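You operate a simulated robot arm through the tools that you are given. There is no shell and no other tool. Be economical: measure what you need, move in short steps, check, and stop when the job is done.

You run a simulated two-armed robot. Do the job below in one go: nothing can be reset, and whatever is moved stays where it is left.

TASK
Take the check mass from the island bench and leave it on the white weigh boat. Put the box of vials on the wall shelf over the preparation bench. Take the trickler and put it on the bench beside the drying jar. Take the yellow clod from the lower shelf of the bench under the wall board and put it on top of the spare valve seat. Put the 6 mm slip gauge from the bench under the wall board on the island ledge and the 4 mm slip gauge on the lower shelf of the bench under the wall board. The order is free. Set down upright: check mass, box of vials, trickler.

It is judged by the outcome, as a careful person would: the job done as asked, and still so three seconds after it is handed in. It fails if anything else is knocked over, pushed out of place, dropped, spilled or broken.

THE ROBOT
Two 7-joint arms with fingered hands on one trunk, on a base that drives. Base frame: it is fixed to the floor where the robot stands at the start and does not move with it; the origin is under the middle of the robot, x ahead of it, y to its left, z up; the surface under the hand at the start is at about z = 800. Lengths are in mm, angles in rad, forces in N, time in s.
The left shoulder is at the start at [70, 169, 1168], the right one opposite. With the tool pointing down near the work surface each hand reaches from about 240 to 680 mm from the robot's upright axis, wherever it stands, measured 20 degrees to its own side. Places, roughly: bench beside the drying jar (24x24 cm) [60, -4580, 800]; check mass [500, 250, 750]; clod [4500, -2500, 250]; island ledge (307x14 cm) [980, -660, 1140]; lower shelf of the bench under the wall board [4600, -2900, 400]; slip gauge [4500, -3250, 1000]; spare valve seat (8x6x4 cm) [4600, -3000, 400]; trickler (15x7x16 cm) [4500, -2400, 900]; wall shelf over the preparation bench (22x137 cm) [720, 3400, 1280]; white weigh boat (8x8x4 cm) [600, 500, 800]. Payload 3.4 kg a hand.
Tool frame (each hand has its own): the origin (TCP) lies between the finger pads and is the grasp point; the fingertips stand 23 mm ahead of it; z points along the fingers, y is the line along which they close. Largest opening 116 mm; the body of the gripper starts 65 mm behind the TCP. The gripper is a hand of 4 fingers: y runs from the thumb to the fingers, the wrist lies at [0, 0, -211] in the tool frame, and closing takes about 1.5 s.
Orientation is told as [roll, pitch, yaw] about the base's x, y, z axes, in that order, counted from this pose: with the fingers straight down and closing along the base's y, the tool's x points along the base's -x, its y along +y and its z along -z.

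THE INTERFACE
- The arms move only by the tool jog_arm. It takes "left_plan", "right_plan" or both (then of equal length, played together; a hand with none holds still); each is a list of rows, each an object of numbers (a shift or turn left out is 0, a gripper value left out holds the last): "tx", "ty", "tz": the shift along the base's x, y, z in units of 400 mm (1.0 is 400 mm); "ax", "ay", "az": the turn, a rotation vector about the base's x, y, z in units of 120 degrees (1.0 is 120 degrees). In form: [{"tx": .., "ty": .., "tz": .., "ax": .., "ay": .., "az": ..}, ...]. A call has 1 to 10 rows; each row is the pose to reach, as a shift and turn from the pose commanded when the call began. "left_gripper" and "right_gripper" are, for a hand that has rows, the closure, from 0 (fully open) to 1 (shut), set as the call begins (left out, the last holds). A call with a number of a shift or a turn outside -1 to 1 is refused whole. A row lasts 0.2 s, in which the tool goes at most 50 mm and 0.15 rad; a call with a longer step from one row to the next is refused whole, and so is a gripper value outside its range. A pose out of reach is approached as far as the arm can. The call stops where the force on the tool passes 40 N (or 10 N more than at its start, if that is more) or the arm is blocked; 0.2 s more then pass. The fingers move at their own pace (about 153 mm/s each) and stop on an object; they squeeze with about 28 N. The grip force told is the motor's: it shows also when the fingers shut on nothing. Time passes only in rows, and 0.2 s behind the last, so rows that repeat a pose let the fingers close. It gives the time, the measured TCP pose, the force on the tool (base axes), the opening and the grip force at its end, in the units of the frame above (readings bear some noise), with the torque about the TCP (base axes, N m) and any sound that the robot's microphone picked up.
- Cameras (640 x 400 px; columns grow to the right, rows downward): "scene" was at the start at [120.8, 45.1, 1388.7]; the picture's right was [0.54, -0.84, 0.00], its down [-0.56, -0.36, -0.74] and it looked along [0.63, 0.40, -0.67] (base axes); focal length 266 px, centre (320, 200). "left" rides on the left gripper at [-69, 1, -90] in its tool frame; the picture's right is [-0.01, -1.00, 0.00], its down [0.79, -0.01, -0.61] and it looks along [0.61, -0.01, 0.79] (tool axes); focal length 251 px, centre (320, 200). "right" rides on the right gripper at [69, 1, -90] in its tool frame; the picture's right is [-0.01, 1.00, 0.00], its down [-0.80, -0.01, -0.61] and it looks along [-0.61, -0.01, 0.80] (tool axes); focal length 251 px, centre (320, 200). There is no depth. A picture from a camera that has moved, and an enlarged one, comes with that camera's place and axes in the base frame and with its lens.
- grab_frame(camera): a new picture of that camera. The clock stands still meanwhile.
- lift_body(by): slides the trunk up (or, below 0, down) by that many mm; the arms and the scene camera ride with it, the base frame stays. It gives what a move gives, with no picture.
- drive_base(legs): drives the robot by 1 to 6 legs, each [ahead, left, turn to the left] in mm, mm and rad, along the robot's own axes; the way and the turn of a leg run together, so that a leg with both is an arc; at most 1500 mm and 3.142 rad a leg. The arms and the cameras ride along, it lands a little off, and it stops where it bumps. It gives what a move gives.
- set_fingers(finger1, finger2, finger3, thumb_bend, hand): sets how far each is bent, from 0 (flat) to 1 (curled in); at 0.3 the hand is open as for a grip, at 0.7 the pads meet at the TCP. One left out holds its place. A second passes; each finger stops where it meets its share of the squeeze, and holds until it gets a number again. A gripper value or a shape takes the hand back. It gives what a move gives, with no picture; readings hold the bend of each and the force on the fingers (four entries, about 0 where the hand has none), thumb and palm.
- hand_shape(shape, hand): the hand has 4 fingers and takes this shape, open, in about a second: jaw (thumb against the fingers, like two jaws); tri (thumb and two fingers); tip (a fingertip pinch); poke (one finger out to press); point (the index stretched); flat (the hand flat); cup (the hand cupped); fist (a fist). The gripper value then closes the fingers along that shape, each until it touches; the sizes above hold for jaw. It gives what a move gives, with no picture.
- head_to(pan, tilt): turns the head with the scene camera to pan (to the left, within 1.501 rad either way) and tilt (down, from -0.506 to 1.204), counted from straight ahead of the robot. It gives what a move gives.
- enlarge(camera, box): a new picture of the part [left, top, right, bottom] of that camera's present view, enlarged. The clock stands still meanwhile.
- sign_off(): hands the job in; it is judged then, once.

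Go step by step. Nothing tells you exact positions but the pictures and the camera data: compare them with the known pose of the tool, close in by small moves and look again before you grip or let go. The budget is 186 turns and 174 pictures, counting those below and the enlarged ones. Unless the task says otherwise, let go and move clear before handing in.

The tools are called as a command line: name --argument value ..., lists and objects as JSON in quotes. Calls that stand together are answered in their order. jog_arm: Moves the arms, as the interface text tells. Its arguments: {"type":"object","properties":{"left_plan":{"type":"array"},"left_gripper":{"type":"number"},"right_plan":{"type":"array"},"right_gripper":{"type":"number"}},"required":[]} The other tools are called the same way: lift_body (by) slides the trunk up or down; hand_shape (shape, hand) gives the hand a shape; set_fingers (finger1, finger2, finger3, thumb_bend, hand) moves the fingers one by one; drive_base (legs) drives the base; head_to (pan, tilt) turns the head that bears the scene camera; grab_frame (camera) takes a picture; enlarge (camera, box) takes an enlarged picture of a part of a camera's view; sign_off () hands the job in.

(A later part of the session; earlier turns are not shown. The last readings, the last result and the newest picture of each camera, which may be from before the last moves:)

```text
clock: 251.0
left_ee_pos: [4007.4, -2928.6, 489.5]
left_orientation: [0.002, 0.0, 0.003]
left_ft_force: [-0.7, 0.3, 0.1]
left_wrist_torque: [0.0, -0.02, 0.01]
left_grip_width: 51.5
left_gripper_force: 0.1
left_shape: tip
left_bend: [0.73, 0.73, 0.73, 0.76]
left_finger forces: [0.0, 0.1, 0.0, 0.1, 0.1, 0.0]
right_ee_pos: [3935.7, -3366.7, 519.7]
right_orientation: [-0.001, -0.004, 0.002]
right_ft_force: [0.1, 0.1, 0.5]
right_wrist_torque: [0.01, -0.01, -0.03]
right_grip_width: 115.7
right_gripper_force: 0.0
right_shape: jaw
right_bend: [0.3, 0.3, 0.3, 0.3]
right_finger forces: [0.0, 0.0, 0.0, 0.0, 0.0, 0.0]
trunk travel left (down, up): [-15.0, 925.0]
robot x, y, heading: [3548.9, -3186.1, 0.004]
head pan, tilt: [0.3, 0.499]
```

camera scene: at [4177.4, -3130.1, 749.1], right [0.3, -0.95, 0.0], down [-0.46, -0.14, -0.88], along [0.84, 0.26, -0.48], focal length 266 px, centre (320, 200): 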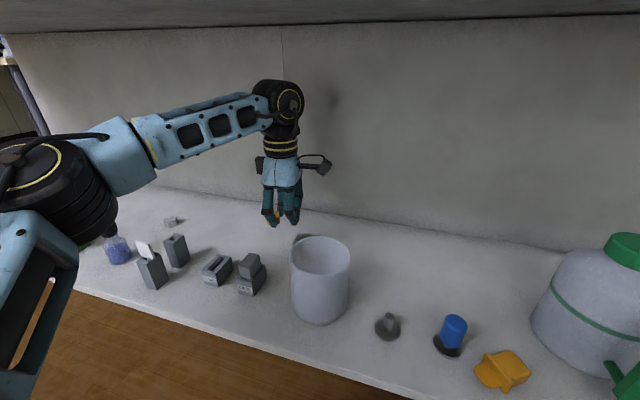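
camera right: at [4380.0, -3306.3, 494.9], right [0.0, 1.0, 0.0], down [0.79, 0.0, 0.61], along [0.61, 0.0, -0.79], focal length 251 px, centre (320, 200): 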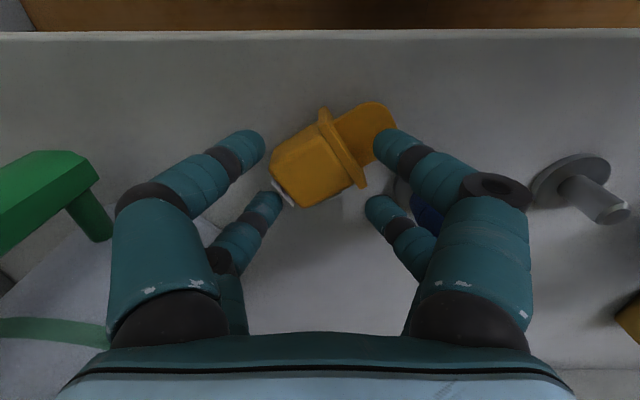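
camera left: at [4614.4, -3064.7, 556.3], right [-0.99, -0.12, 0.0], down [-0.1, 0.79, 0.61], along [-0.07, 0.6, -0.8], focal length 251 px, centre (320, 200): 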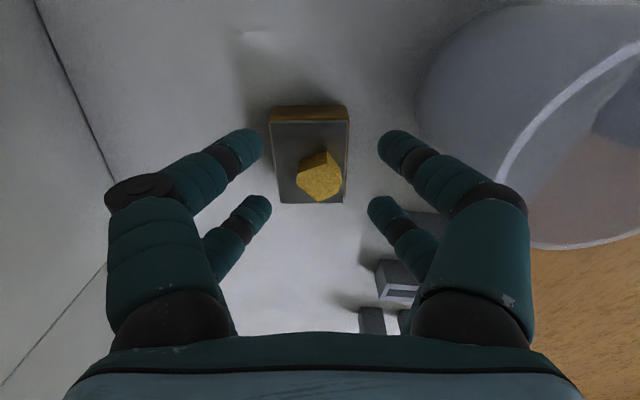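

Next I raise the trunk and drive in front of the purple 6 mm gauge.

lift_body --by 400

lift_body --by 230

drive_base --legs '[[0, 335, 0], [460, 0, -0.004]]'

grab_frame --camera "right"

```text
clock: 254.9
left_ee_pos: [4006.2, -2927.5, 889.5]
left_orientation: [0.002, 0.001, 0.002]
left_ft_force: [0.6, -1.2, -0.2]
left_wrist_torque: [0.02, -0.01, 0.01]
left_grip_width: 51.5
left_gripper_force: 0.0
left_shape: tip
left_bend: [0.73, 0.73, 0.73, 0.76]
left_finger forces: [0.0, 0.0, 0.1, 0.0, 0.1, 0.0]
right_ee_pos: [3934.7, -3367.1, 919.9]
right_orientation: [-0.001, -0.005, 0.004]
right_ft_force: [-0.3, 0.0, -0.5]
right_wrist_torque: [0.01, -0.01, 0.01]
right_grip_width: 115.7
right_gripper_force: 0.0
right_shape: jaw
right_bend: [0.3, 0.3, 0.3, 0.3]
right_finger forces: [0.1, 0.0, 0.1, 0.0, 0.0, 0.0]
trunk travel left (down, up): [-415.0, 525.0]
robot x, y, heading: [3553.6, -3181.4, 0.004]
head pan, tilt: [0.3, 0.499]
```

```text
clock: 257.3
left_ee_pos: [4007.2, -2927.5, 1120.3]
left_orientation: [0.002, 0.0, 0.003]
left_ft_force: [-0.7, -1.1, -0.6]
left_wrist_torque: [0.03, -0.02, -0.03]
left_grip_width: 51.8
left_gripper_force: 0.1
left_shape: tip
left_bend: [0.73, 0.73, 0.73, 0.76]
left_finger forces: [0.1, 0.1, 0.0, 0.0, 0.1, 0.1]
right_ee_pos: [3936.0, -3365.1, 1149.9]
right_orientation: [0.001, -0.007, 0.004]
right_ft_force: [-0.3, 0.6, 0.4]
right_wrist_torque: [0.01, 0.01, 0.01]
right_grip_width: 115.9
right_gripper_force: 0.1
right_shape: jaw
right_bend: [0.3, 0.3, 0.3, 0.3]
right_finger forces: [0.0, 0.1, 0.1, 0.0, 0.0, 0.0]
trunk travel left (down, up): [-645.0, 295.0]
robot x, y, heading: [3555.6, -3178.7, 0.003]
head pan, tilt: [0.3, 0.499]
```

```text
clock: 261.9
left_ee_pos: [4465.4, -2593.4, 1120.4]
left_orientation: [0.003, 0.002, -0.004]
left_ft_force: [-0.3, -0.1, -0.8]
left_wrist_torque: [0.01, -0.01, 0.03]
left_grip_width: 51.8
left_gripper_force: 0.0
left_shape: tip
left_bend: [0.73, 0.73, 0.73, 0.76]
left_finger forces: [0.0, 0.0, 0.0, 0.0, 0.0, 0.0]
right_ee_pos: [4390.9, -3031.4, 1150.7]
right_orientation: [-0.002, -0.003, -0.005]
right_ft_force: [0.6, -0.5, -0.4]
right_wrist_torque: [-0.01, 0.02, 0.01]
right_grip_width: 115.8
right_gripper_force: 0.1
right_shape: jaw
right_bend: [0.3, 0.3, 0.3, 0.3]
right_finger forces: [0.0, 0.0, 0.0, 0.0, 0.0, 0.0]
trunk travel left (down, up): [-645.0, 295.0]
robot x, y, heading: [4008.8, -2845.5, -0.004]
head pan, tilt: [0.3, 0.499]
```

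```text
36 pictures are left
camera right: at [4319.8, -3029.9, 1239.2], right [0.01, 1.0, 0.0], down [0.79, -0.01, 0.61], along [0.61, -0.01, -0.79], focal length 251 px, centre (320, 200)
```

right: 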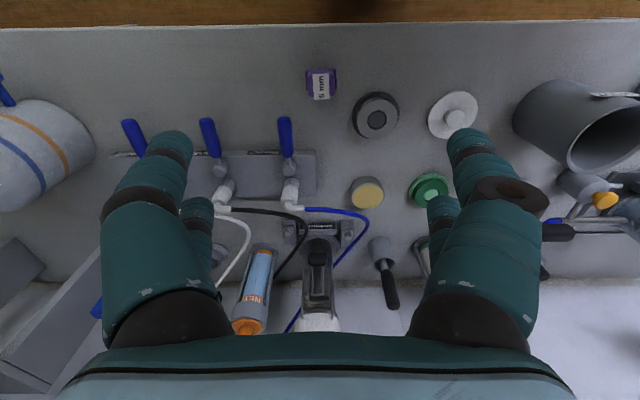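

Purple gauge at (4396,−3029). I'll descend and grip it as I did the orange one.

jog_arm --right_plan '[{"tx": 0.012, "ty": 0.005, "tz": -0.12}, {"tx": 0.012, "ty": 0.005, "tz": -0.24}, {"tx": 0.012, "ty": 0.005, "tz": -0.36}, {"tx": 0.012, "ty": 0.005, "tz": -0.48}, {"tx": 0.012, "ty": 0.005, "tz": -0.58}, {"tx": 0.012, "ty": 0.005, "tz": -0.63}, {"tx": 0.012, "ty": 0.005, "tz": -0.63}]' --right_gripper 0.35

grab_frame --camera "right"

```text
clock: 263.5
left_ee_pos: [4464.6, -2591.7, 1121.0]
left_orientation: [0.002, 0.001, -0.007]
left_ft_force: [0.7, 0.5, 0.1]
left_wrist_torque: [-0.03, 0.0, 0.02]
left_grip_width: 51.9
left_gripper_force: 0.1
left_shape: tip
left_bend: [0.73, 0.73, 0.73, 0.76]
left_finger forces: [0.0, 0.0, 0.0, 0.0, 0.0, 0.0]
right_ee_pos: [4395.3, -3030.1, 897.9]
right_orientation: [0.001, -0.006, -0.005]
right_ft_force: [0.7, -0.5, 1.0]
right_wrist_torque: [0.0, 0.02, -0.01]
right_grip_width: 75.9
right_gripper_force: 0.0
right_shape: jaw
right_bend: [0.69, 0.69, 0.69, 0.7]
right_finger forces: [0.1, 0.0, 0.0, 0.1, 0.0, 0.0]
trunk travel left (down, up): [-645.0, 295.0]
robot x, y, heading: [4009.6, -2846.1, -0.004]
head pan, tilt: [0.3, 0.499]
```

```text
35 pictures are left
camera right: at [4324.8, -3028.0, 987.3], right [0.01, 1.0, 0.0], down [0.79, -0.01, 0.61], along [0.61, -0.01, -0.79], focal length 251 px, centre (320, 200)
```

right: 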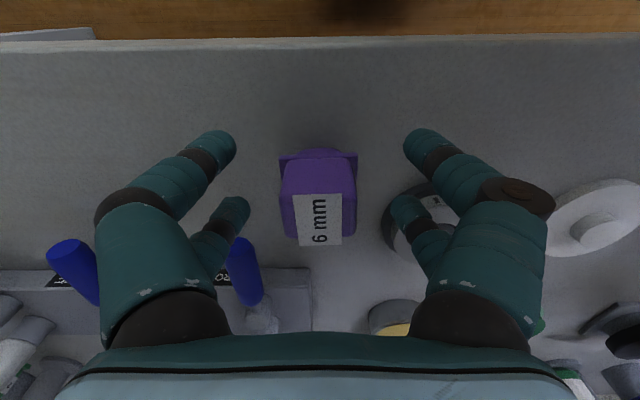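

jog_arm --right_plan '[{"tz": -0.015}, {"tz": -0.03}, {"tz": -0.03}]'

jog_arm --right_plan '[{}, {}, {}, {}, {}, {}, {}, {}]' --right_gripper 1

jog_arm --right_plan '[{"tz": 0.03}, {"tz": 0.1}, {"tz": 0.2}, {"tz": 0.32}, {"tz": 0.44}, {"tz": 0.56}]'

grab_frame --camera "right"

```text
clock: 264.3
left_ee_pos: [4465.1, -2593.1, 1119.5]
left_orientation: [0.001, 0.0, -0.004]
left_ft_force: [-0.5, -0.6, -0.2]
left_wrist_torque: [0.01, -0.03, -0.03]
left_grip_width: 51.5
left_gripper_force: 0.1
left_shape: tip
left_bend: [0.73, 0.73, 0.73, 0.76]
left_finger forces: [0.1, 0.0, 0.0, 0.0, 0.0, 0.0]
right_ee_pos: [4396.0, -3029.3, 885.9]
right_orientation: [-0.001, -0.006, -0.004]
right_ft_force: [-0.8, 0.5, 1.1]
right_wrist_torque: [0.03, -0.01, 0.02]
right_grip_width: 76.0
right_gripper_force: 0.1
right_shape: jaw
right_bend: [0.69, 0.69, 0.69, 0.7]
right_finger forces: [0.0, 0.0, 0.0, 0.0, 0.0, 0.0]
trunk travel left (down, up): [-645.0, 295.0]
robot x, y, heading: [4013.5, -2843.5, -0.008]
head pan, tilt: [0.3, 0.499]
```

```text
clock: 266.1
left_ee_pos: [4465.0, -2591.4, 1120.5]
left_orientation: [0.001, 0.0, -0.007]
left_ft_force: [0.2, -0.8, 0.2]
left_wrist_torque: [-0.03, 0.04, 0.03]
left_grip_width: 51.7
left_gripper_force: 0.0
left_shape: tip
left_bend: [0.73, 0.73, 0.73, 0.76]
left_finger forces: [0.1, 0.1, 0.1, 0.0, 0.0, 0.0]
right_ee_pos: [4393.8, -3029.4, 886.0]
right_orientation: [0.0, -0.005, -0.001]
right_ft_force: [1.9, -1.3, 11.7]
right_wrist_torque: [-0.12, -0.14, 0.02]
right_grip_width: 0.0
right_gripper_force: 27.5
right_shape: jaw
right_bend: [0.61, 0.76, 0.76, 0.6]
right_finger forces: [22.5, 24.1, 34.8, 0.0, 0.1, 0.0]
trunk travel left (down, up): [-645.0, 295.0]
robot x, y, heading: [4011.7, -2840.6, -0.01]
head pan, tilt: [0.3, 0.499]
```

```text
clock: 267.5
left_ee_pos: [4464.7, -2592.0, 1119.8]
left_orientation: [0.002, 0.001, -0.006]
left_ft_force: [0.5, 0.2, 0.5]
left_wrist_torque: [0.01, -0.02, 0.0]
left_grip_width: 51.9
left_gripper_force: 0.1
left_shape: tip
left_bend: [0.73, 0.73, 0.73, 0.76]
left_finger forces: [0.1, 0.0, 0.0, 0.0, 0.1, 0.0]
right_ee_pos: [4395.4, -3029.1, 1110.5]
right_orientation: [-0.001, -0.004, -0.004]
right_ft_force: [0.5, -1.1, -1.0]
right_wrist_torque: [0.01, 0.01, -0.01]
right_grip_width: 0.2
right_gripper_force: 27.9
right_shape: jaw
right_bend: [0.61, 0.78, 0.77, 0.6]
right_finger forces: [12.2, 7.9, 0.2, 0.1, 5.8, 0.1]
trunk travel left (down, up): [-645.0, 295.0]
robot x, y, heading: [4012.1, -2838.0, -0.008]
head pan, tilt: [0.3, 0.499]
```

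```text
34 pictures are left
camera right: at [4324.6, -3028.1, 1200.3], right [0.01, 1.0, 0.0], down [0.79, -0.01, 0.61], along [0.61, -0.01, -0.79], focal length 251 px, centre (320, 200)
```

right: 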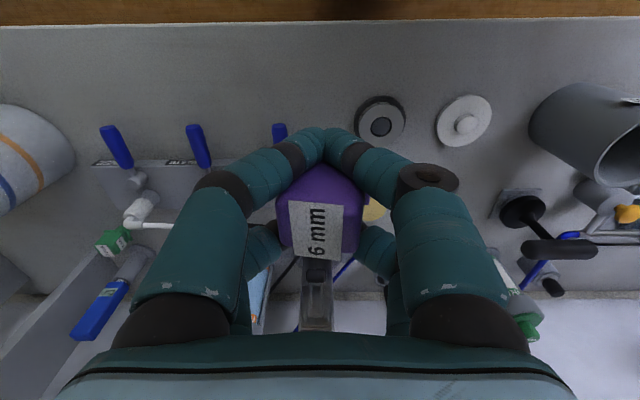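

The 6 mm gauge is held. Now I drive left to the trickler, with the left hand set to jaw.

drive_base --legs '[[0, 270, 0.006]]'

hand_shape --shape "jaw" --hand "left"

grab_frame --camera "left"

grab_frame --camera "scene"

```text
clock: 269.4
left_ee_pos: [4464.6, -2322.4, 1120.3]
left_orientation: [0.004, -0.001, -0.001]
left_ft_force: [0.2, 0.7, 0.6]
left_wrist_torque: [-0.02, 0.06, 0.01]
left_grip_width: 51.7
left_gripper_force: 0.0
left_shape: tip
left_bend: [0.73, 0.73, 0.73, 0.76]
left_finger forces: [0.0, 0.1, 0.1, 0.1, 0.0, 0.0]
right_ee_pos: [4397.0, -2760.1, 1110.3]
right_orientation: [0.0, -0.006, 0.001]
right_ft_force: [0.4, 0.6, -1.1]
right_wrist_torque: [0.0, 0.01, 0.03]
right_grip_width: 0.3
right_gripper_force: 28.0
right_shape: jaw
right_bend: [0.61, 0.78, 0.77, 0.6]
right_finger forces: [12.2, 7.9, 0.2, 0.0, 5.9, 0.0]
trunk travel left (down, up): [-645.0, 295.0]
robot x, y, heading: [4014.3, -2575.6, 0.005]
head pan, tilt: [0.3, 0.499]
```

```text
clock: 270.3
left_ee_pos: [4465.1, -2323.0, 1119.5]
left_orientation: [0.002, 0.001, -0.002]
left_ft_force: [0.1, 0.5, -0.2]
left_wrist_torque: [0.02, -0.03, 0.02]
left_grip_width: 116.0
left_gripper_force: 0.1
left_shape: jaw
left_bend: [0.3, 0.3, 0.3, 0.3]
left_finger forces: [0.0, 0.0, 0.0, 0.0, 0.0, 0.1]
right_ee_pos: [4397.1, -2760.5, 1109.9]
right_orientation: [0.001, -0.005, -0.001]
right_ft_force: [0.0, -0.4, 0.0]
right_wrist_torque: [-0.02, 0.01, -0.01]
right_grip_width: 0.0
right_gripper_force: 27.8
right_shape: jaw
right_bend: [0.61, 0.78, 0.77, 0.6]
right_finger forces: [12.2, 7.9, 0.1, 0.0, 5.9, 0.0]
trunk travel left (down, up): [-645.0, 295.0]
robot x, y, heading: [4007.8, -2573.2, -0.001]
head pan, tilt: [0.3, 0.499]
```

```text
33 pictures are left
camera left: at [4533.9, -2322.7, 1210.4], right [0.01, -1.0, 0.0], down [-0.79, -0.01, 0.61], along [-0.61, 0.0, -0.79], focal length 251 px, centre (320, 200)
```

left: 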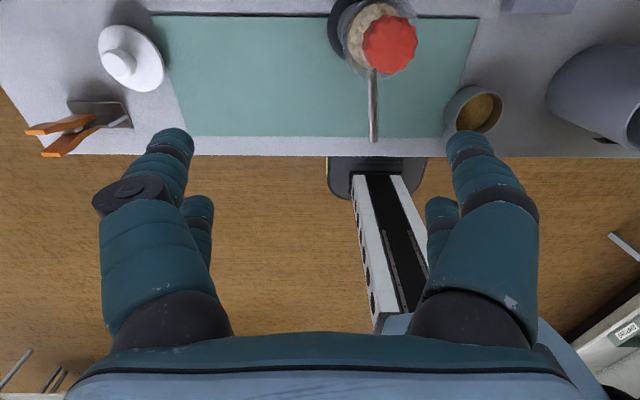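

```text
32 pictures are left
camera scene: at [4148.5, -2548.1, 1379.1], right [0.3, -0.96, 0.0], down [-0.46, -0.14, -0.88], along [0.84, 0.26, -0.48], focal length 266 px, centre (320, 200)
```

scene: 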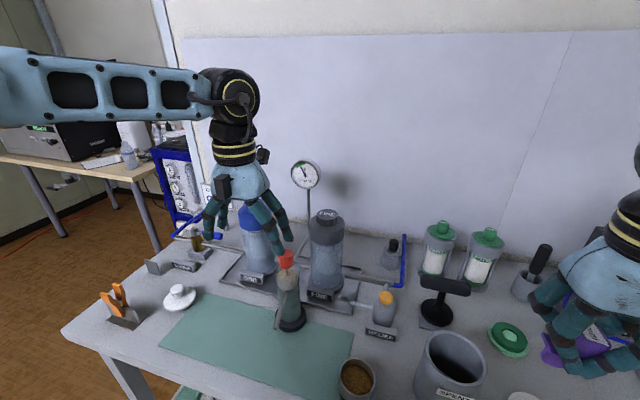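

The trickler's knob is at about (4512,−2365), z≈1010–1045, with collar top z≈955 and the spout toward the robot. The palm can't pass the knob to the body, so I'll grip the knob squarely with all four fingers.

jog_arm --left_plan '[{"tx": 0.06, "ty": -0.05}, {"tx": 0.118, "ty": -0.105}, {"tx": 0.118, "ty": -0.105, "tz": -0.08}, {"tx": 0.118, "ty": -0.105, "tz": -0.15}, {"tx": 0.118, "ty": -0.105, "tz": -0.15}]' --left_gripper 0.3

grab_frame --camera "left"

enlarge --camera "scene" --box '[200, 180, 380, 350]'

```text
clock: 271.5
left_ee_pos: [4513.0, -2364.1, 1058.7]
left_orientation: [0.0, -0.001, -0.002]
left_ft_force: [0.1, 0.0, 0.2]
left_wrist_torque: [-0.03, -0.01, 0.01]
left_grip_width: 81.5
left_gripper_force: 0.2
left_shape: jaw
left_bend: [0.66, 0.66, 0.66, 0.66]
left_finger forces: [0.1, 0.1, 0.0, 0.0, 0.1, 0.0]
right_ee_pos: [4397.5, -2759.4, 1109.8]
right_orientation: [0.002, -0.006, -0.001]
right_ft_force: [0.2, -1.4, -0.3]
right_wrist_torque: [-0.01, -0.06, -0.03]
right_grip_width: 0.0
right_gripper_force: 27.8
right_shape: jaw
right_bend: [0.61, 0.78, 0.77, 0.6]
right_finger forces: [12.1, 7.9, 0.2, 0.0, 5.9, 0.0]
trunk travel left (down, up): [-645.0, 295.0]
robot x, y, heading: [4012.8, -2573.5, 0.002]
head pan, tilt: [0.3, 0.499]
```

```text
31 pictures are left
camera left: at [4581.6, -2365.0, 1149.8], right [0.01, -1.0, 0.0], down [-0.79, -0.01, 0.61], along [-0.61, 0.0, -0.79], focal length 251 px, centre (320, 200)
```

left: 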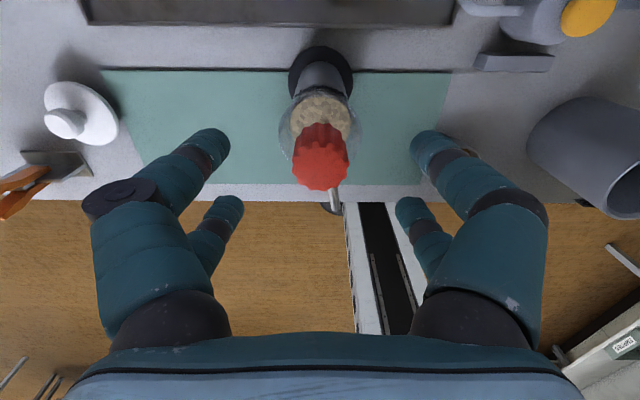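

```text
2.35 times, centred on (290, 265) of scene
camera zoom: at [4148.6, -2548.1, 1379.1], right [0.3, -0.96, 0.0], down [-0.46, -0.14, -0.88], along [0.84, 0.26, -0.48], focal length 625 px, centre (391, 47)
```

zoom: 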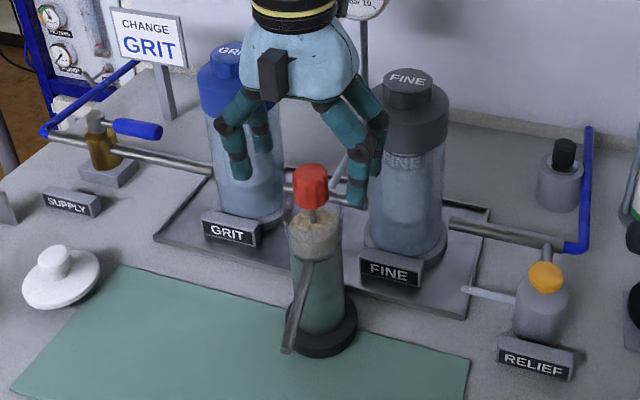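

Knob is ~31 mm wide with its top at z≈1028. I'll use one finger pair centred on it (as for the check mass): shift −19 mm in x, go down, and close.

jog_arm --left_plan '[{"tx": -0.05, "tz": -0.05}, {"tx": -0.05, "tz": -0.122}, {"tx": -0.05, "tz": -0.122}]'

jog_arm --left_plan '[{}, {}, {}, {}, {}, {}, {}, {}]' --left_gripper 1

grab_frame --camera "left"

```text
clock: 272.3
left_ee_pos: [4493.0, -2363.8, 1011.7]
left_orientation: [0.002, 0.002, -0.002]
left_ft_force: [-0.1, -0.4, 0.1]
left_wrist_torque: [0.03, -0.01, -0.02]
left_grip_width: 81.6
left_gripper_force: 0.1
left_shape: jaw
left_bend: [0.66, 0.66, 0.66, 0.66]
left_finger forces: [0.1, 0.0, 0.1, 0.0, 0.1, 0.0]
right_ee_pos: [4396.7, -2759.5, 1110.8]
right_orientation: [-0.001, -0.005, 0.0]
right_ft_force: [0.0, 0.5, -0.5]
right_wrist_torque: [0.01, -0.01, 0.02]
right_grip_width: 0.0
right_gripper_force: 27.7
right_shape: jaw
right_bend: [0.61, 0.78, 0.77, 0.6]
right_finger forces: [12.1, 8.0, 0.1, 0.0, 5.9, 0.0]
trunk travel left (down, up): [-645.0, 295.0]
robot x, y, heading: [4010.4, -2574.8, -0.002]
head pan, tilt: [0.3, 0.499]
```

```text
clock: 274.1
left_ee_pos: [4494.1, -2363.5, 1011.9]
left_orientation: [0.0, 0.0, -0.001]
left_ft_force: [-0.8, -0.9, 0.1]
left_wrist_torque: [0.0, 0.05, -0.09]
left_grip_width: 25.2
left_gripper_force: 28.1
left_shape: jaw
left_bend: [0.73, 0.61, 0.61, 0.77]
left_finger forces: [25.2, 0.1, 0.0, 0.0, 25.1, 0.0]
right_ee_pos: [4396.1, -2758.2, 1110.5]
right_orientation: [0.0, -0.005, 0.0]
right_ft_force: [0.7, 0.2, -0.2]
right_wrist_torque: [0.0, 0.01, 0.02]
right_grip_width: 0.3
right_gripper_force: 27.8
right_shape: jaw
right_bend: [0.61, 0.78, 0.77, 0.6]
right_finger forces: [12.0, 7.9, 0.1, 0.0, 6.0, 0.0]
trunk travel left (down, up): [-645.0, 295.0]
robot x, y, heading: [4012.2, -2579.6, 0.001]
head pan, tilt: [0.3, 0.499]
```

```text
29 pictures are left
camera left: at [4562.0, -2364.7, 1102.0], right [0.01, -1.0, 0.0], down [-0.79, -0.01, 0.61], along [-0.61, 0.0, -0.79], focal length 251 px, centre (320, 200)
```

left: 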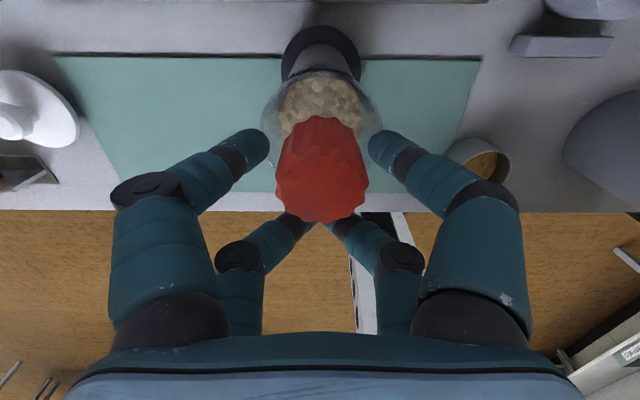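

The front pair holds the clear body rim at 25 N. I'll lift a little and check.

jog_arm --left_plan '[{"tz": 0.015}, {"tz": 0.04}, {"tz": 0.09}, {"tz": 0.15}, {"tz": 0.15}]'

enlarge --camera "scene" --box '[190, 130, 390, 350]'

```text
clock: 275.3
left_ee_pos: [4494.0, -2363.6, 1069.3]
left_orientation: [0.003, 0.003, -0.001]
left_ft_force: [-0.5, -0.1, -9.4]
left_wrist_torque: [0.01, 0.2, 0.01]
left_grip_width: 25.0
left_gripper_force: 27.9
left_shape: jaw
left_bend: [0.73, 0.61, 0.61, 0.77]
left_finger forces: [24.8, 0.1, 0.0, 0.0, 24.8, 0.0]
right_ee_pos: [4398.7, -2759.2, 1110.0]
right_orientation: [-0.001, -0.004, -0.001]
right_ft_force: [-0.2, -0.1, -0.8]
right_wrist_torque: [0.01, -0.03, 0.03]
right_grip_width: 0.2
right_gripper_force: 28.3
right_shape: jaw
right_bend: [0.61, 0.78, 0.77, 0.6]
right_finger forces: [12.2, 7.9, 0.0, 0.0, 5.9, 0.0]
trunk travel left (down, up): [-645.0, 295.0]
robot x, y, heading: [4009.9, -2573.8, 0.003]
head pan, tilt: [0.3, 0.499]
```

```text
1.82 times, centred on (290, 240) of scene
camera zoom: at [4150.2, -2547.3, 1378.9], right [0.3, -0.96, 0.0], down [-0.46, -0.14, -0.88], along [0.84, 0.26, -0.48], focal length 483 px, centre (374, 127)
```

zoom: 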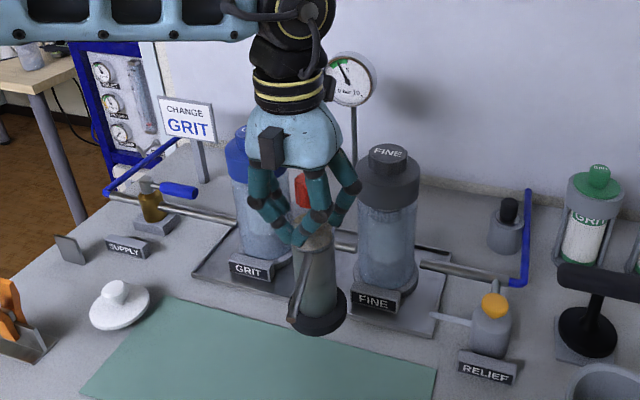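

The trickler is lifted upright. I'll back out and drive along the south aisle toward the drying-jar bench, then turn to face it.

drive_base --legs '[[-600, 0, 0], [0, -1150, 0], [-1450, 0, 0], [-1450, 0, 0]]'

head_to --pan -1.4 --tilt 0.25

grab_frame --camera "scene"

```text
clock: 297.8
left_ee_pos: [976.4, -3515.7, 1070.5]
left_orientation: [0.001, 0.001, 0.004]
left_ft_force: [0.2, -0.5, -10.2]
left_wrist_torque: [-0.02, 0.22, 0.0]
left_grip_width: 24.8
left_gripper_force: 28.6
left_shape: jaw
left_bend: [0.73, 0.61, 0.61, 0.77]
left_finger forces: [24.8, 0.0, 0.0, 0.0, 24.9, 0.0]
right_ee_pos: [883.3, -3909.5, 1109.4]
right_orientation: [-0.004, -0.003, 0.005]
right_ft_force: [0.3, -0.3, 0.1]
right_wrist_torque: [0.02, 0.0, -0.02]
right_grip_width: 0.0
right_gripper_force: 27.7
right_shape: jaw
right_bend: [0.61, 0.78, 0.77, 0.6]
right_finger forces: [12.1, 8.0, 0.1, 0.0, 6.0, 0.0]
trunk travel left (down, up): [-645.0, 295.0]
robot x, y, heading: [493.8, -3730.3, 0.004]
head pan, tilt: [0.3, 0.499]
```

```text
clock: 299.5
left_ee_pos: [977.2, -3513.8, 1070.8]
left_orientation: [0.002, 0.001, 0.005]
left_ft_force: [0.9, -0.2, -9.1]
left_wrist_torque: [-0.02, 0.16, 0.0]
left_grip_width: 24.6
left_gripper_force: 27.9
left_shape: jaw
left_bend: [0.73, 0.61, 0.61, 0.77]
left_finger forces: [24.8, 0.1, 0.1, 0.0, 24.9, 0.0]
right_ee_pos: [882.8, -3910.9, 1109.1]
right_orientation: [-0.002, -0.003, 0.004]
right_ft_force: [1.0, 0.7, 0.1]
right_wrist_torque: [-0.02, 0.01, 0.0]
right_grip_width: 0.0
right_gripper_force: 28.4
right_shape: jaw
right_bend: [0.61, 0.78, 0.77, 0.6]
right_finger forces: [12.1, 7.9, 0.1, 0.0, 5.9, 0.0]
trunk travel left (down, up): [-645.0, 295.0]
robot x, y, heading: [492.4, -3727.7, 0.008]
head pan, tilt: [-1.4, 0.25]
```

```text
27 pictures are left
camera scene: at [562.6, -3820.2, 1402.2], right [-0.98, -0.17, 0.0], down [-0.04, 0.24, -0.97], along [0.17, -0.95, -0.25], focal length 266 px, centre (320, 200)
```

scene: 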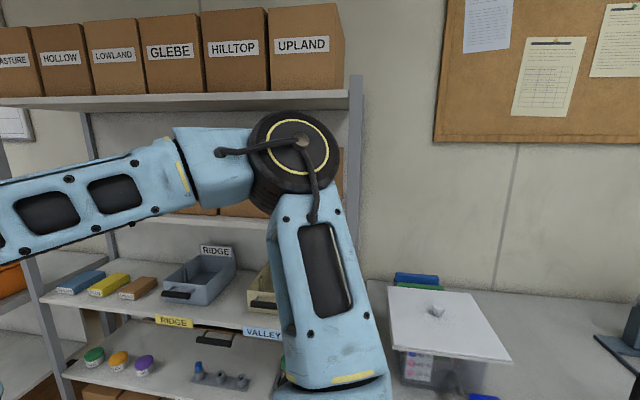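

drive_base --legs '[[-600, 0, 0], [0, 0, -1.5708]]'

head_to --pan 0.0 --tilt 0.55

grab_frame --camera "scene"

```text
clock: 306.8
left_ee_pos: [104.7, -4212.9, 1070.1]
left_orientation: [0.0, 0.002, -1.563]
left_ft_force: [-0.5, -0.2, -8.8]
left_wrist_torque: [0.2, -0.01, 0.0]
left_grip_width: 24.8
left_gripper_force: 28.5
left_shape: jaw
left_bend: [0.73, 0.61, 0.61, 0.77]
left_finger forces: [24.8, 0.0, 0.0, 0.0, 24.8, 0.0]
right_ee_pos: [-292.6, -4119.7, 1110.3]
right_orientation: [-0.003, -0.004, -1.562]
right_ft_force: [-0.1, -0.7, -0.8]
right_wrist_torque: [0.0, 0.03, -0.01]
right_grip_width: 0.0
right_gripper_force: 28.1
right_shape: jaw
right_bend: [0.61, 0.78, 0.77, 0.6]
right_finger forces: [9.7, 6.6, 0.1, 0.0, 4.8, 0.0]
trunk travel left (down, up): [-645.0, 295.0]
robot x, y, heading: [-110.1, -3733.8, -1.565]
head pan, tilt: [-1.4, 0.25]
```

```text
clock: 308.3
left_ee_pos: [104.0, -4213.1, 1069.7]
left_orientation: [0.001, 0.002, -1.565]
left_ft_force: [-0.7, 0.9, -9.6]
left_wrist_torque: [0.18, -0.04, 0.02]
left_grip_width: 24.7
left_gripper_force: 28.4
left_shape: jaw
left_bend: [0.73, 0.61, 0.61, 0.77]
left_finger forces: [24.8, 0.0, 0.0, 0.1, 24.8, 0.0]
right_ee_pos: [-292.1, -4120.1, 1110.6]
right_orientation: [-0.001, -0.006, -1.562]
right_ft_force: [-0.7, -0.3, 0.1]
right_wrist_torque: [0.01, -0.02, 0.02]
right_grip_width: 0.0
right_gripper_force: 27.9
right_shape: jaw
right_bend: [0.61, 0.78, 0.77, 0.6]
right_finger forces: [9.8, 6.4, 0.2, 0.0, 4.9, 0.1]
trunk travel left (down, up): [-645.0, 295.0]
robot x, y, heading: [-113.5, -3733.1, -1.563]
head pan, tilt: [0.0, 0.55]
```

```text
26 pictures are left
camera scene: at [-109.4, -3873.2, 1374.4], right [-1.0, -0.01, 0.0], down [0.0, 0.52, -0.85], along [0.01, -0.85, -0.52], focal length 266 px, centre (320, 200)
```

scene: 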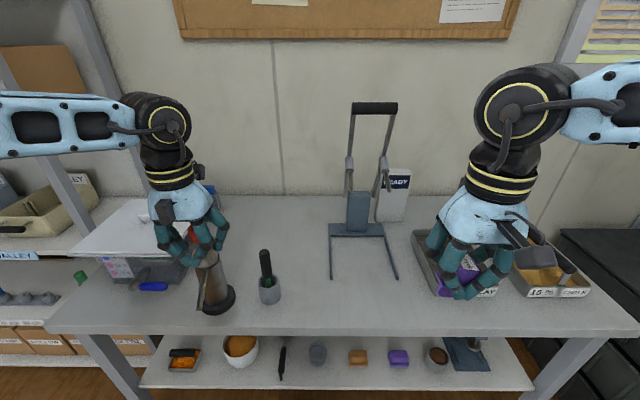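

The zone beside the drying jar (lidded clear box) is free at about (70,−4570), behind the brush pot. I'll raise for clearance, drive up and extend the left arm over it.

lift_body --by 100

drive_base --legs '[[195, 0, 0]]'

lift_body --by -60

jog_arm --left_plan '[{"ty": -0.1, "tx": -0.01}, {"ty": -0.2, "tx": -0.03}, {"ty": -0.3, "tx": -0.05}, {"ty": -0.345, "tx": -0.05}, {"ty": -0.345, "tx": -0.05}]'

grab_frame --camera "scene"

```text
clock: 309.6
left_ee_pos: [104.9, -4214.2, 1170.3]
left_orientation: [0.001, 0.002, -1.563]
left_ft_force: [1.3, -0.2, -8.2]
left_wrist_torque: [0.21, -0.02, -0.02]
left_grip_width: 24.8
left_gripper_force: 28.0
left_shape: jaw
left_bend: [0.73, 0.61, 0.61, 0.77]
left_finger forces: [24.8, 0.1, 0.0, 0.0, 24.9, 0.0]
right_ee_pos: [-291.9, -4120.4, 1209.9]
right_orientation: [0.0, -0.004, -1.562]
right_ft_force: [-0.4, 0.0, 0.1]
right_wrist_torque: [0.03, -0.01, -0.03]
right_grip_width: 0.2
right_gripper_force: 28.2
right_shape: jaw
right_bend: [0.61, 0.78, 0.77, 0.6]
right_finger forces: [9.8, 6.5, 0.1, 0.0, 4.9, 0.0]
trunk travel left (down, up): [-745.0, 195.0]
robot x, y, heading: [-109.4, -3729.9, -1.562]
head pan, tilt: [0.0, 0.55]
```

```text
clock: 311.2
left_ee_pos: [104.9, -4402.3, 1171.8]
left_orientation: [0.002, 0.0, -1.565]
left_ft_force: [1.2, 2.4, -9.0]
left_wrist_torque: [0.27, 0.0, -0.01]
left_grip_width: 24.6
left_gripper_force: 28.1
left_shape: jaw
left_bend: [0.73, 0.61, 0.61, 0.77]
left_finger forces: [24.9, 0.1, 0.1, 0.0, 25.0, 0.0]
right_ee_pos: [-288.9, -4310.6, 1210.9]
right_orientation: [-0.001, -0.004, -1.562]
right_ft_force: [0.0, 0.0, 0.2]
right_wrist_torque: [-0.03, -0.01, 0.0]
right_grip_width: 0.0
right_gripper_force: 28.6
right_shape: jaw
right_bend: [0.61, 0.78, 0.77, 0.6]
right_finger forces: [9.8, 6.5, 0.1, 0.0, 4.9, 0.0]
trunk travel left (down, up): [-745.0, 195.0]
robot x, y, heading: [-108.0, -3924.7, -1.563]
head pan, tilt: [0.0, 0.55]
```

```text
clock: 312.2
left_ee_pos: [104.9, -4406.3, 1109.6]
left_orientation: [0.0, 0.003, -1.563]
left_ft_force: [0.3, -2.0, -9.6]
left_wrist_torque: [0.1, 0.0, 0.03]
left_grip_width: 24.8
left_gripper_force: 27.7
left_shape: jaw
left_bend: [0.73, 0.61, 0.61, 0.77]
left_finger forces: [25.3, 0.0, 0.1, 0.0, 25.1, 0.1]
right_ee_pos: [-289.2, -4315.3, 1149.0]
right_orientation: [-0.002, -0.003, -1.561]
right_ft_force: [-0.7, 0.0, 0.8]
right_wrist_torque: [0.02, -0.01, -0.01]
right_grip_width: 0.2
right_gripper_force: 27.2
right_shape: jaw
right_bend: [0.61, 0.78, 0.77, 0.6]
right_finger forces: [9.8, 6.5, 0.2, 0.0, 4.9, 0.1]
trunk travel left (down, up): [-685.0, 255.0]
robot x, y, heading: [-107.1, -3926.1, -1.562]
head pan, tilt: [0.0, 0.55]
```

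```text
clock: 313.4
left_ee_pos: [117.0, -4486.9, 1099.8]
left_orientation: [0.002, 0.001, -1.563]
left_ft_force: [0.2, -1.0, -0.1]
left_wrist_torque: [0.01, 0.04, 0.04]
left_grip_width: 10.8
left_gripper_force: 27.4
left_shape: jaw
left_bend: [0.8, 0.61, 0.61, 0.88]
left_finger forces: [0.2, 0.1, 0.0, 0.1, 0.0, 0.0]
left hand out of reach, approached as far as the arm can: row 2, 3, 4, 5
right_ee_pos: [-290.2, -4313.1, 1151.0]
right_orientation: [0.0, -0.004, -1.562]
right_ft_force: [-0.6, 0.0, -0.7]
right_wrist_torque: [0.01, 0.03, 0.02]
right_grip_width: 0.1
right_gripper_force: 27.9
right_shape: jaw
right_bend: [0.61, 0.78, 0.77, 0.6]
right_finger forces: [9.7, 6.5, 0.0, 0.1, 5.0, 0.0]
trunk travel left (down, up): [-685.0, 255.0]
robot x, y, heading: [-110.6, -3923.0, -1.565]
head pan, tilt: [0.0, 0.55]
```

```text
25 pictures are left
camera scene: at [-108.1, -4065.7, 1414.4], right [-1.0, -0.01, 0.0], down [0.0, 0.52, -0.85], along [0.01, -0.85, -0.52], focal length 266 px, centre (320, 200)
```

scene: 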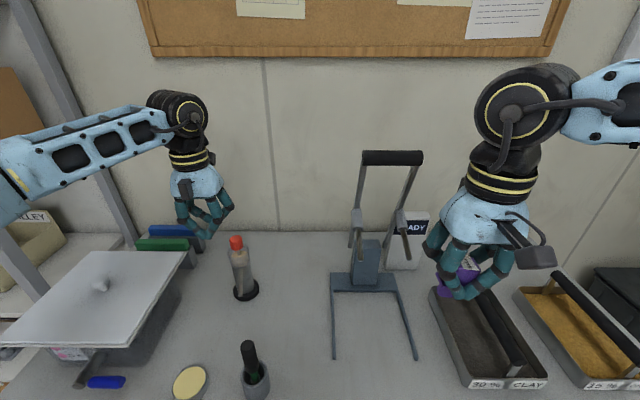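

The grip let go, but the trickler is now standing upright on the bench. I'll zoom in to check it and its position.

enlarge --camera "scene" --box '[150, 170, 330, 310]'

```text
2.86 times, centred on (240, 240) of scene
camera zoom: at [-108.1, -4065.7, 1414.4], right [-1.0, -0.01, 0.0], down [0.0, 0.52, -0.85], along [0.01, -0.85, -0.52], focal length 759 px, centre (549, 86)
```

zoom: 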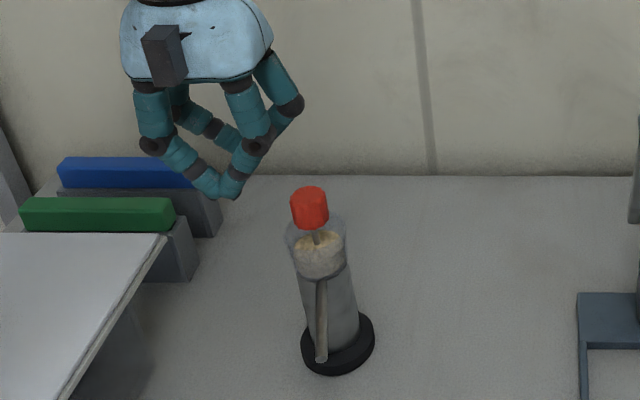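

The trickler stands upright beside the jar with no spill, so that part is done. Next I retreat and take the known-clear route round to the island's north end with the 6 mm gauge.

jog_arm --left_plan '[{"ty": 0.1, "tz": 0.05}, {"ty": 0.2, "tz": 0.1}, {"ty": 0.3, "tz": 0.1}]'

drive_base --legs '[[-230, 0, 0], [0, 1300, 0], [0, 1260, 0], [-1400, 0, 0], [-1400, 0, 0], [-1400, 0, 0]]'

drive_base --legs '[[-1200, 0, 0], [0, -1450, 0]]'

head_to --pan 0.2 --tilt 0.35

grab_frame --camera "scene"

```text
clock: 314.2
left_ee_pos: [114.1, -4362.5, 1140.5]
left_orientation: [0.0, 0.0, -1.561]
left_ft_force: [0.2, 0.7, 0.6]
left_wrist_torque: [0.01, 0.01, 0.0]
left_grip_width: 10.9
left_gripper_force: 27.9
left_shape: jaw
left_bend: [0.8, 0.61, 0.61, 0.88]
left_finger forces: [0.0, 0.1, 0.0, 0.0, 0.0, 0.0]
right_ee_pos: [-290.5, -4311.6, 1150.4]
right_orientation: [-0.003, -0.005, -1.562]
right_ft_force: [0.2, -0.3, -0.5]
right_wrist_torque: [0.0, 0.01, 0.01]
right_grip_width: 0.0
right_gripper_force: 28.7
right_shape: jaw
right_bend: [0.61, 0.78, 0.77, 0.6]
right_finger forces: [9.8, 6.5, 0.1, 0.0, 4.9, 0.1]
trunk travel left (down, up): [-685.0, 255.0]
robot x, y, heading: [-107.2, -3926.9, -1.563]
head pan, tilt: [0.0, 0.55]
```

```text
clock: 347.8
left_ee_pos: [2645.9, 78.2, 1141.2]
left_orientation: [0.002, 0.004, -1.567]
left_ft_force: [-0.1, 0.0, -0.6]
left_wrist_torque: [-0.01, -0.02, 0.0]
left_grip_width: 10.8
left_gripper_force: 28.3
left_shape: jaw
left_bend: [0.8, 0.61, 0.61, 0.88]
left_finger forces: [0.0, 0.0, 0.0, 0.0, 0.0, 0.0]
right_ee_pos: [2239.7, 133.3, 1148.8]
right_orientation: [-0.001, -0.005, -1.567]
right_ft_force: [0.0, -0.3, -1.6]
right_wrist_torque: [0.01, 0.02, -0.02]
right_grip_width: 0.1
right_gripper_force: 27.9
right_shape: jaw
right_bend: [0.61, 0.78, 0.77, 0.6]
right_finger forces: [9.8, 6.4, 0.1, 0.0, 4.9, 0.0]
trunk travel left (down, up): [-685.0, 255.0]
robot x, y, heading: [2424.3, 519.8, -1.566]
head pan, tilt: [0.0, 0.55]
```

```text
clock: 360.6
left_ee_pos: [1196.9, 1269.9, 1140.6]
left_orientation: [0.0, -0.001, -1.572]
left_ft_force: [0.4, -0.8, 0.3]
left_wrist_torque: [0.02, -0.04, -0.01]
left_grip_width: 10.3
left_gripper_force: 27.4
left_shape: jaw
left_bend: [0.8, 0.61, 0.61, 0.88]
left_finger forces: [0.0, 0.1, 0.0, 0.0, 0.0, 0.0]
right_ee_pos: [794.0, 1326.3, 1150.4]
right_orientation: [0.001, -0.007, -1.573]
right_ft_force: [-0.6, 0.5, 0.4]
right_wrist_torque: [0.03, -0.03, -0.01]
right_grip_width: 0.0
right_gripper_force: 27.9
right_shape: jaw
right_bend: [0.61, 0.78, 0.77, 0.6]
right_finger forces: [9.7, 6.5, 0.2, 0.0, 4.9, 0.0]
trunk travel left (down, up): [-685.0, 255.0]
robot x, y, heading: [978.7, 1709.2, -1.576]
head pan, tilt: [0.0, 0.55]
```

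```text
clock: 361.4
left_ee_pos: [1197.3, 1269.8, 1140.9]
left_orientation: [0.001, 0.003, -1.573]
left_ft_force: [-0.7, 0.4, 0.1]
left_wrist_torque: [-0.01, 0.01, 0.03]
left_grip_width: 10.5
left_gripper_force: 27.9
left_shape: jaw
left_bend: [0.8, 0.61, 0.61, 0.88]
left_finger forces: [0.0, 0.0, 0.0, 0.0, 0.0, 0.0]
right_ee_pos: [791.7, 1327.2, 1149.9]
right_orientation: [0.001, -0.004, -1.573]
right_ft_force: [0.5, 0.4, 0.3]
right_wrist_torque: [0.0, -0.02, 0.0]
right_grip_width: 0.0
right_gripper_force: 28.1
right_shape: jaw
right_bend: [0.61, 0.78, 0.77, 0.6]
right_finger forces: [9.7, 6.5, 0.1, 0.0, 4.9, 0.0]
trunk travel left (down, up): [-685.0, 255.0]
robot x, y, heading: [977.0, 1708.2, -1.568]
head pan, tilt: [0.201, 0.351]
```

```text
23 pictures are left
camera scene: at [995.9, 1571.3, 1432.7], right [-0.98, -0.2, 0.0], down [-0.07, 0.34, -0.94], along [0.18, -0.92, -0.34], focal length 266 px, centre (320, 200)
```

scene: 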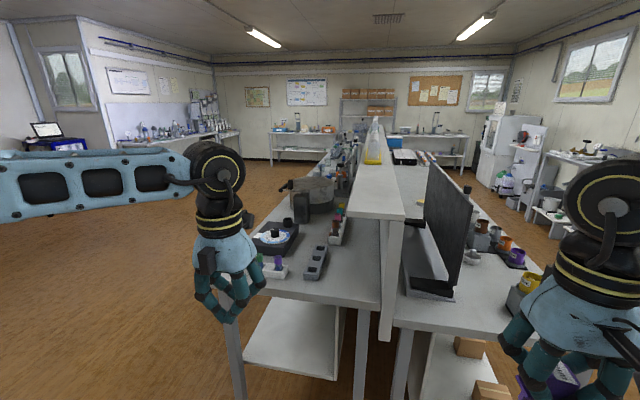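

The ledge end is right ahead. I'll zoom on the rear bench to identify the box of vials.

enlarge --camera "scene" --box '[240, 160, 410, 290]'

```text
3.08 times, centred on (325, 225) of scene
camera zoom: at [995.9, 1571.3, 1432.7], right [-0.98, -0.2, 0.0], down [-0.07, 0.34, -0.94], along [0.18, -0.92, -0.34], focal length 818 px, centre (305, 123)
```

zoom: 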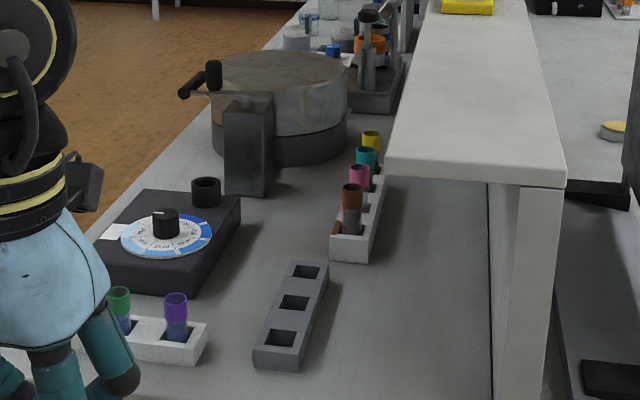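

The vial box is likely one of the labelled cartons on the shelf above the east bench, which I'll check later. First the gauge: I'll raise, drive up to the ledge end and look down with the right hand camera.

lift_body --by 100

drive_base --legs '[[0, 183, 0], [500, 0, 0]]'

grab_frame --camera "right"

```text
clock: 362.7
left_ee_pos: [1197.4, 1269.5, 1240.5]
left_orientation: [0.002, 0.001, -1.573]
left_ft_force: [0.0, -0.3, -0.3]
left_wrist_torque: [-0.03, 0.0, -0.02]
left_grip_width: 10.7
left_gripper_force: 28.5
left_shape: jaw
left_bend: [0.8, 0.61, 0.61, 0.88]
left_finger forces: [0.1, 0.0, 0.1, 0.0, 0.1, 0.0]
right_ee_pos: [792.2, 1326.8, 1250.2]
right_orientation: [-0.001, -0.007, -1.574]
right_ft_force: [-0.4, -0.6, -0.2]
right_wrist_torque: [-0.02, -0.02, 0.01]
right_grip_width: 0.1
right_gripper_force: 28.2
right_shape: jaw
right_bend: [0.61, 0.78, 0.77, 0.6]
right_finger forces: [9.8, 6.6, 0.1, 0.1, 4.9, 0.0]
trunk travel left (down, up): [-785.0, 155.0]
robot x, y, heading: [977.0, 1716.5, -1.572]
head pan, tilt: [0.201, 0.351]
```

```text
clock: 366.8
left_ee_pos: [1381.0, 768.9, 1241.3]
left_orientation: [0.003, 0.001, -1.571]
left_ft_force: [-0.5, -0.4, -0.6]
left_wrist_torque: [-0.01, 0.02, 0.0]
left_grip_width: 10.8
left_gripper_force: 28.2
left_shape: jaw
left_bend: [0.8, 0.61, 0.61, 0.88]
left_finger forces: [0.0, 0.1, 0.1, 0.0, 0.1, 0.1]
right_ee_pos: [975.1, 825.4, 1249.8]
right_orientation: [0.001, -0.005, -1.568]
right_ft_force: [-0.2, 0.0, 0.2]
right_wrist_torque: [0.02, 0.02, 0.01]
right_grip_width: 0.2
right_gripper_force: 27.9
right_shape: jaw
right_bend: [0.61, 0.78, 0.77, 0.6]
right_finger forces: [9.8, 6.5, 0.0, 0.0, 4.8, 0.0]
trunk travel left (down, up): [-785.0, 155.0]
robot x, y, heading: [1160.4, 1212.7, -1.567]
head pan, tilt: [0.201, 0.351]
```

```text
21 pictures are left
camera right: at [975.0, 894.6, 1339.9], right [1.0, -0.01, 0.0], down [-0.01, -0.79, 0.61], along [0.0, -0.61, -0.79], focal length 251 px, centre (320, 200)
```

right: 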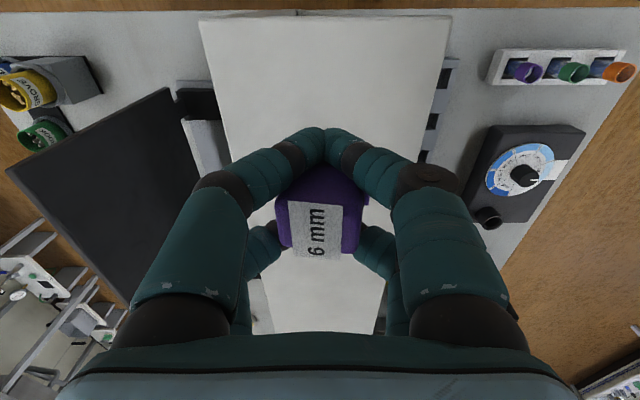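

The gauge is centred over the ledge. I'll lower it to contact.

jog_arm --right_plan '[{"tz": -0.06}, {"tz": -0.11}, {"tz": -0.125}, {"tz": -0.135}, {"tz": -0.143}, {"tz": -0.151}, {"tz": -0.159}, {"tz": -0.167}, {"tz": -0.175}, {"tz": -0.183}]'

```text
clock: 369.0
left_ee_pos: [1381.7, 767.8, 1240.7]
left_orientation: [0.003, 0.001, -1.569]
left_ft_force: [0.3, -0.3, -1.1]
left_wrist_torque: [0.03, -0.01, -0.04]
left_grip_width: 10.4
left_gripper_force: 27.7
left_shape: jaw
left_bend: [0.8, 0.61, 0.61, 0.88]
left_finger forces: [0.0, 0.0, 0.0, 0.0, 0.0, 0.1]
right_ee_pos: [975.7, 824.1, 1176.8]
right_orientation: [-0.003, -0.004, -1.569]
right_ft_force: [-0.9, 1.2, 2.2]
right_wrist_torque: [0.03, -0.01, 0.0]
right_grip_width: 0.0
right_gripper_force: 27.9
right_shape: jaw
right_bend: [0.61, 0.79, 0.77, 0.6]
right_finger forces: [1.8, 1.5, 0.1, 0.0, 0.9, 0.0]
trunk travel left (down, up): [-785.0, 155.0]
robot x, y, heading: [1158.9, 1212.4, -1.569]
head pan, tilt: [0.201, 0.351]
```

Touching down: finger load dropped. I'll open and check.

jog_arm --right_plan '[{}, {}, {}, {}, {}]' --right_gripper 0.35

grab_frame --camera "right"

```text
clock: 370.2
left_ee_pos: [1381.0, 767.9, 1240.4]
left_orientation: [0.002, 0.002, -1.568]
left_ft_force: [0.3, -0.1, 0.1]
left_wrist_torque: [0.01, 0.03, -0.02]
left_grip_width: 10.5
left_gripper_force: 28.4
left_shape: jaw
left_bend: [0.8, 0.61, 0.61, 0.88]
left_finger forces: [0.0, 0.0, 0.0, 0.0, 0.1, 0.0]
right_ee_pos: [976.1, 823.4, 1176.9]
right_orientation: [0.0, -0.005, -1.568]
right_ft_force: [0.0, -1.1, 2.9]
right_wrist_torque: [0.01, -0.07, -0.04]
right_grip_width: 74.6
right_gripper_force: 0.0
right_shape: jaw
right_bend: [0.7, 0.7, 0.7, 0.7]
right_finger forces: [7.3, 8.6, 0.1, 0.0, 0.1, 0.0]
trunk travel left (down, up): [-785.0, 155.0]
robot x, y, heading: [1158.4, 1210.9, -1.57]
head pan, tilt: [0.201, 0.351]
```

```text
20 pictures are left
camera right: at [975.1, 893.5, 1266.5], right [1.0, -0.01, 0.0], down [-0.01, -0.79, 0.61], along [0.0, -0.61, -0.79], focal length 251 px, centre (320, 200)
```

right: 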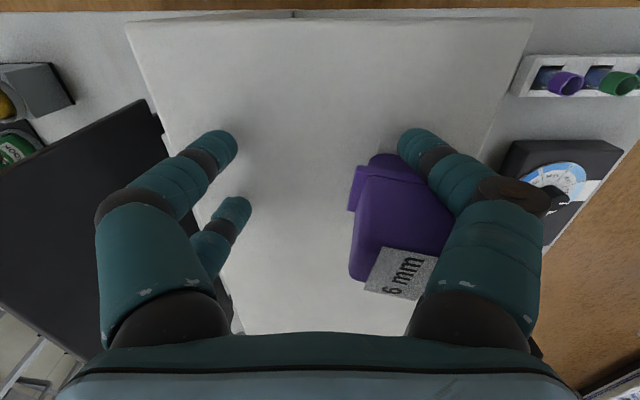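

The gauge is wedged in the right-side fingers and near the ledge side. I'll shift it back to the middle, then free one finger.

jog_arm --right_plan '[{"tz": 0.008}, {"tz": 0.008, "tx": -0.06}, {"tz": 0.008, "tx": -0.12}, {"tz": 0.0, "tx": -0.12}]'

set_fingers --hand "right" --finger1 0.5

grab_frame --camera "right"

```text
clock: 371.2
left_ee_pos: [1383.4, 767.4, 1240.3]
left_orientation: [0.0, 0.0, -1.57]
left_ft_force: [0.6, 0.8, 0.0]
left_wrist_torque: [0.0, 0.0, -0.01]
left_grip_width: 10.4
left_gripper_force: 27.8
left_shape: jaw
left_bend: [0.8, 0.61, 0.61, 0.88]
left_finger forces: [0.0, 0.0, 0.1, 0.0, 0.1, 0.0]
right_ee_pos: [929.1, 823.7, 1179.0]
right_orientation: [0.0, -0.006, -1.569]
right_ft_force: [0.9, -1.8, 7.5]
right_wrist_torque: [0.06, -0.21, -0.06]
right_grip_width: 74.4
right_gripper_force: 0.1
right_shape: jaw
right_bend: [0.7, 0.7, 0.7, 0.7]
right_finger forces: [8.1, 12.0, 0.0, 0.0, 0.0, 0.0]
trunk travel left (down, up): [-785.0, 155.0]
robot x, y, heading: [1161.2, 1209.0, -1.569]
head pan, tilt: [0.201, 0.351]
```

```text
clock: 372.2
left_ee_pos: [1381.9, 767.8, 1240.7]
left_orientation: [0.003, 0.0, -1.57]
left_ft_force: [-0.8, -0.6, -0.2]
left_wrist_torque: [0.04, 0.05, 0.01]
left_grip_width: 10.7
left_gripper_force: 27.5
left_shape: jaw
left_bend: [0.8, 0.61, 0.61, 0.88]
left_finger forces: [0.1, 0.0, 0.0, 0.0, 0.0, 0.0]
right_ee_pos: [929.0, 824.4, 1177.5]
right_orientation: [-0.001, -0.006, -1.569]
right_ft_force: [-1.2, -3.1, 22.2]
right_wrist_torque: [0.27, -0.76, -0.09]
right_grip_width: 64.8
right_gripper_force: 17.1
right_shape: fingers
right_bend: [0.55, 0.7, 0.7, 0.7]
right_finger forces: [25.0, 8.5, 0.0, 0.0, 0.0, 0.0]
trunk travel left (down, up): [-785.0, 155.0]
robot x, y, heading: [1158.0, 1210.1, -1.57]
head pan, tilt: [0.201, 0.351]
```

```text
19 pictures are left
camera right: at [928.2, 894.4, 1267.5], right [1.0, -0.01, 0.0], down [0.0, -0.79, 0.61], along [-0.01, -0.61, -0.79], focal length 251 px, centre (320, 200)
```

right: 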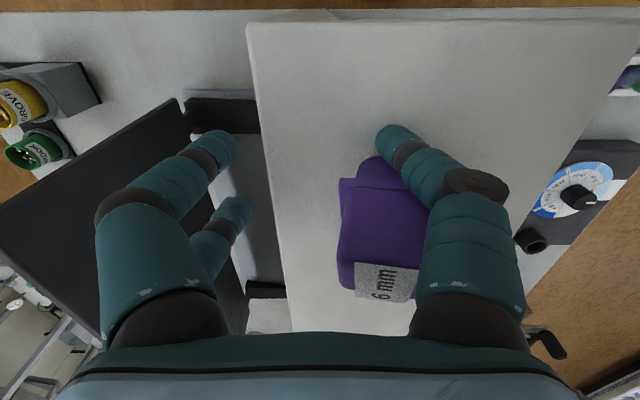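

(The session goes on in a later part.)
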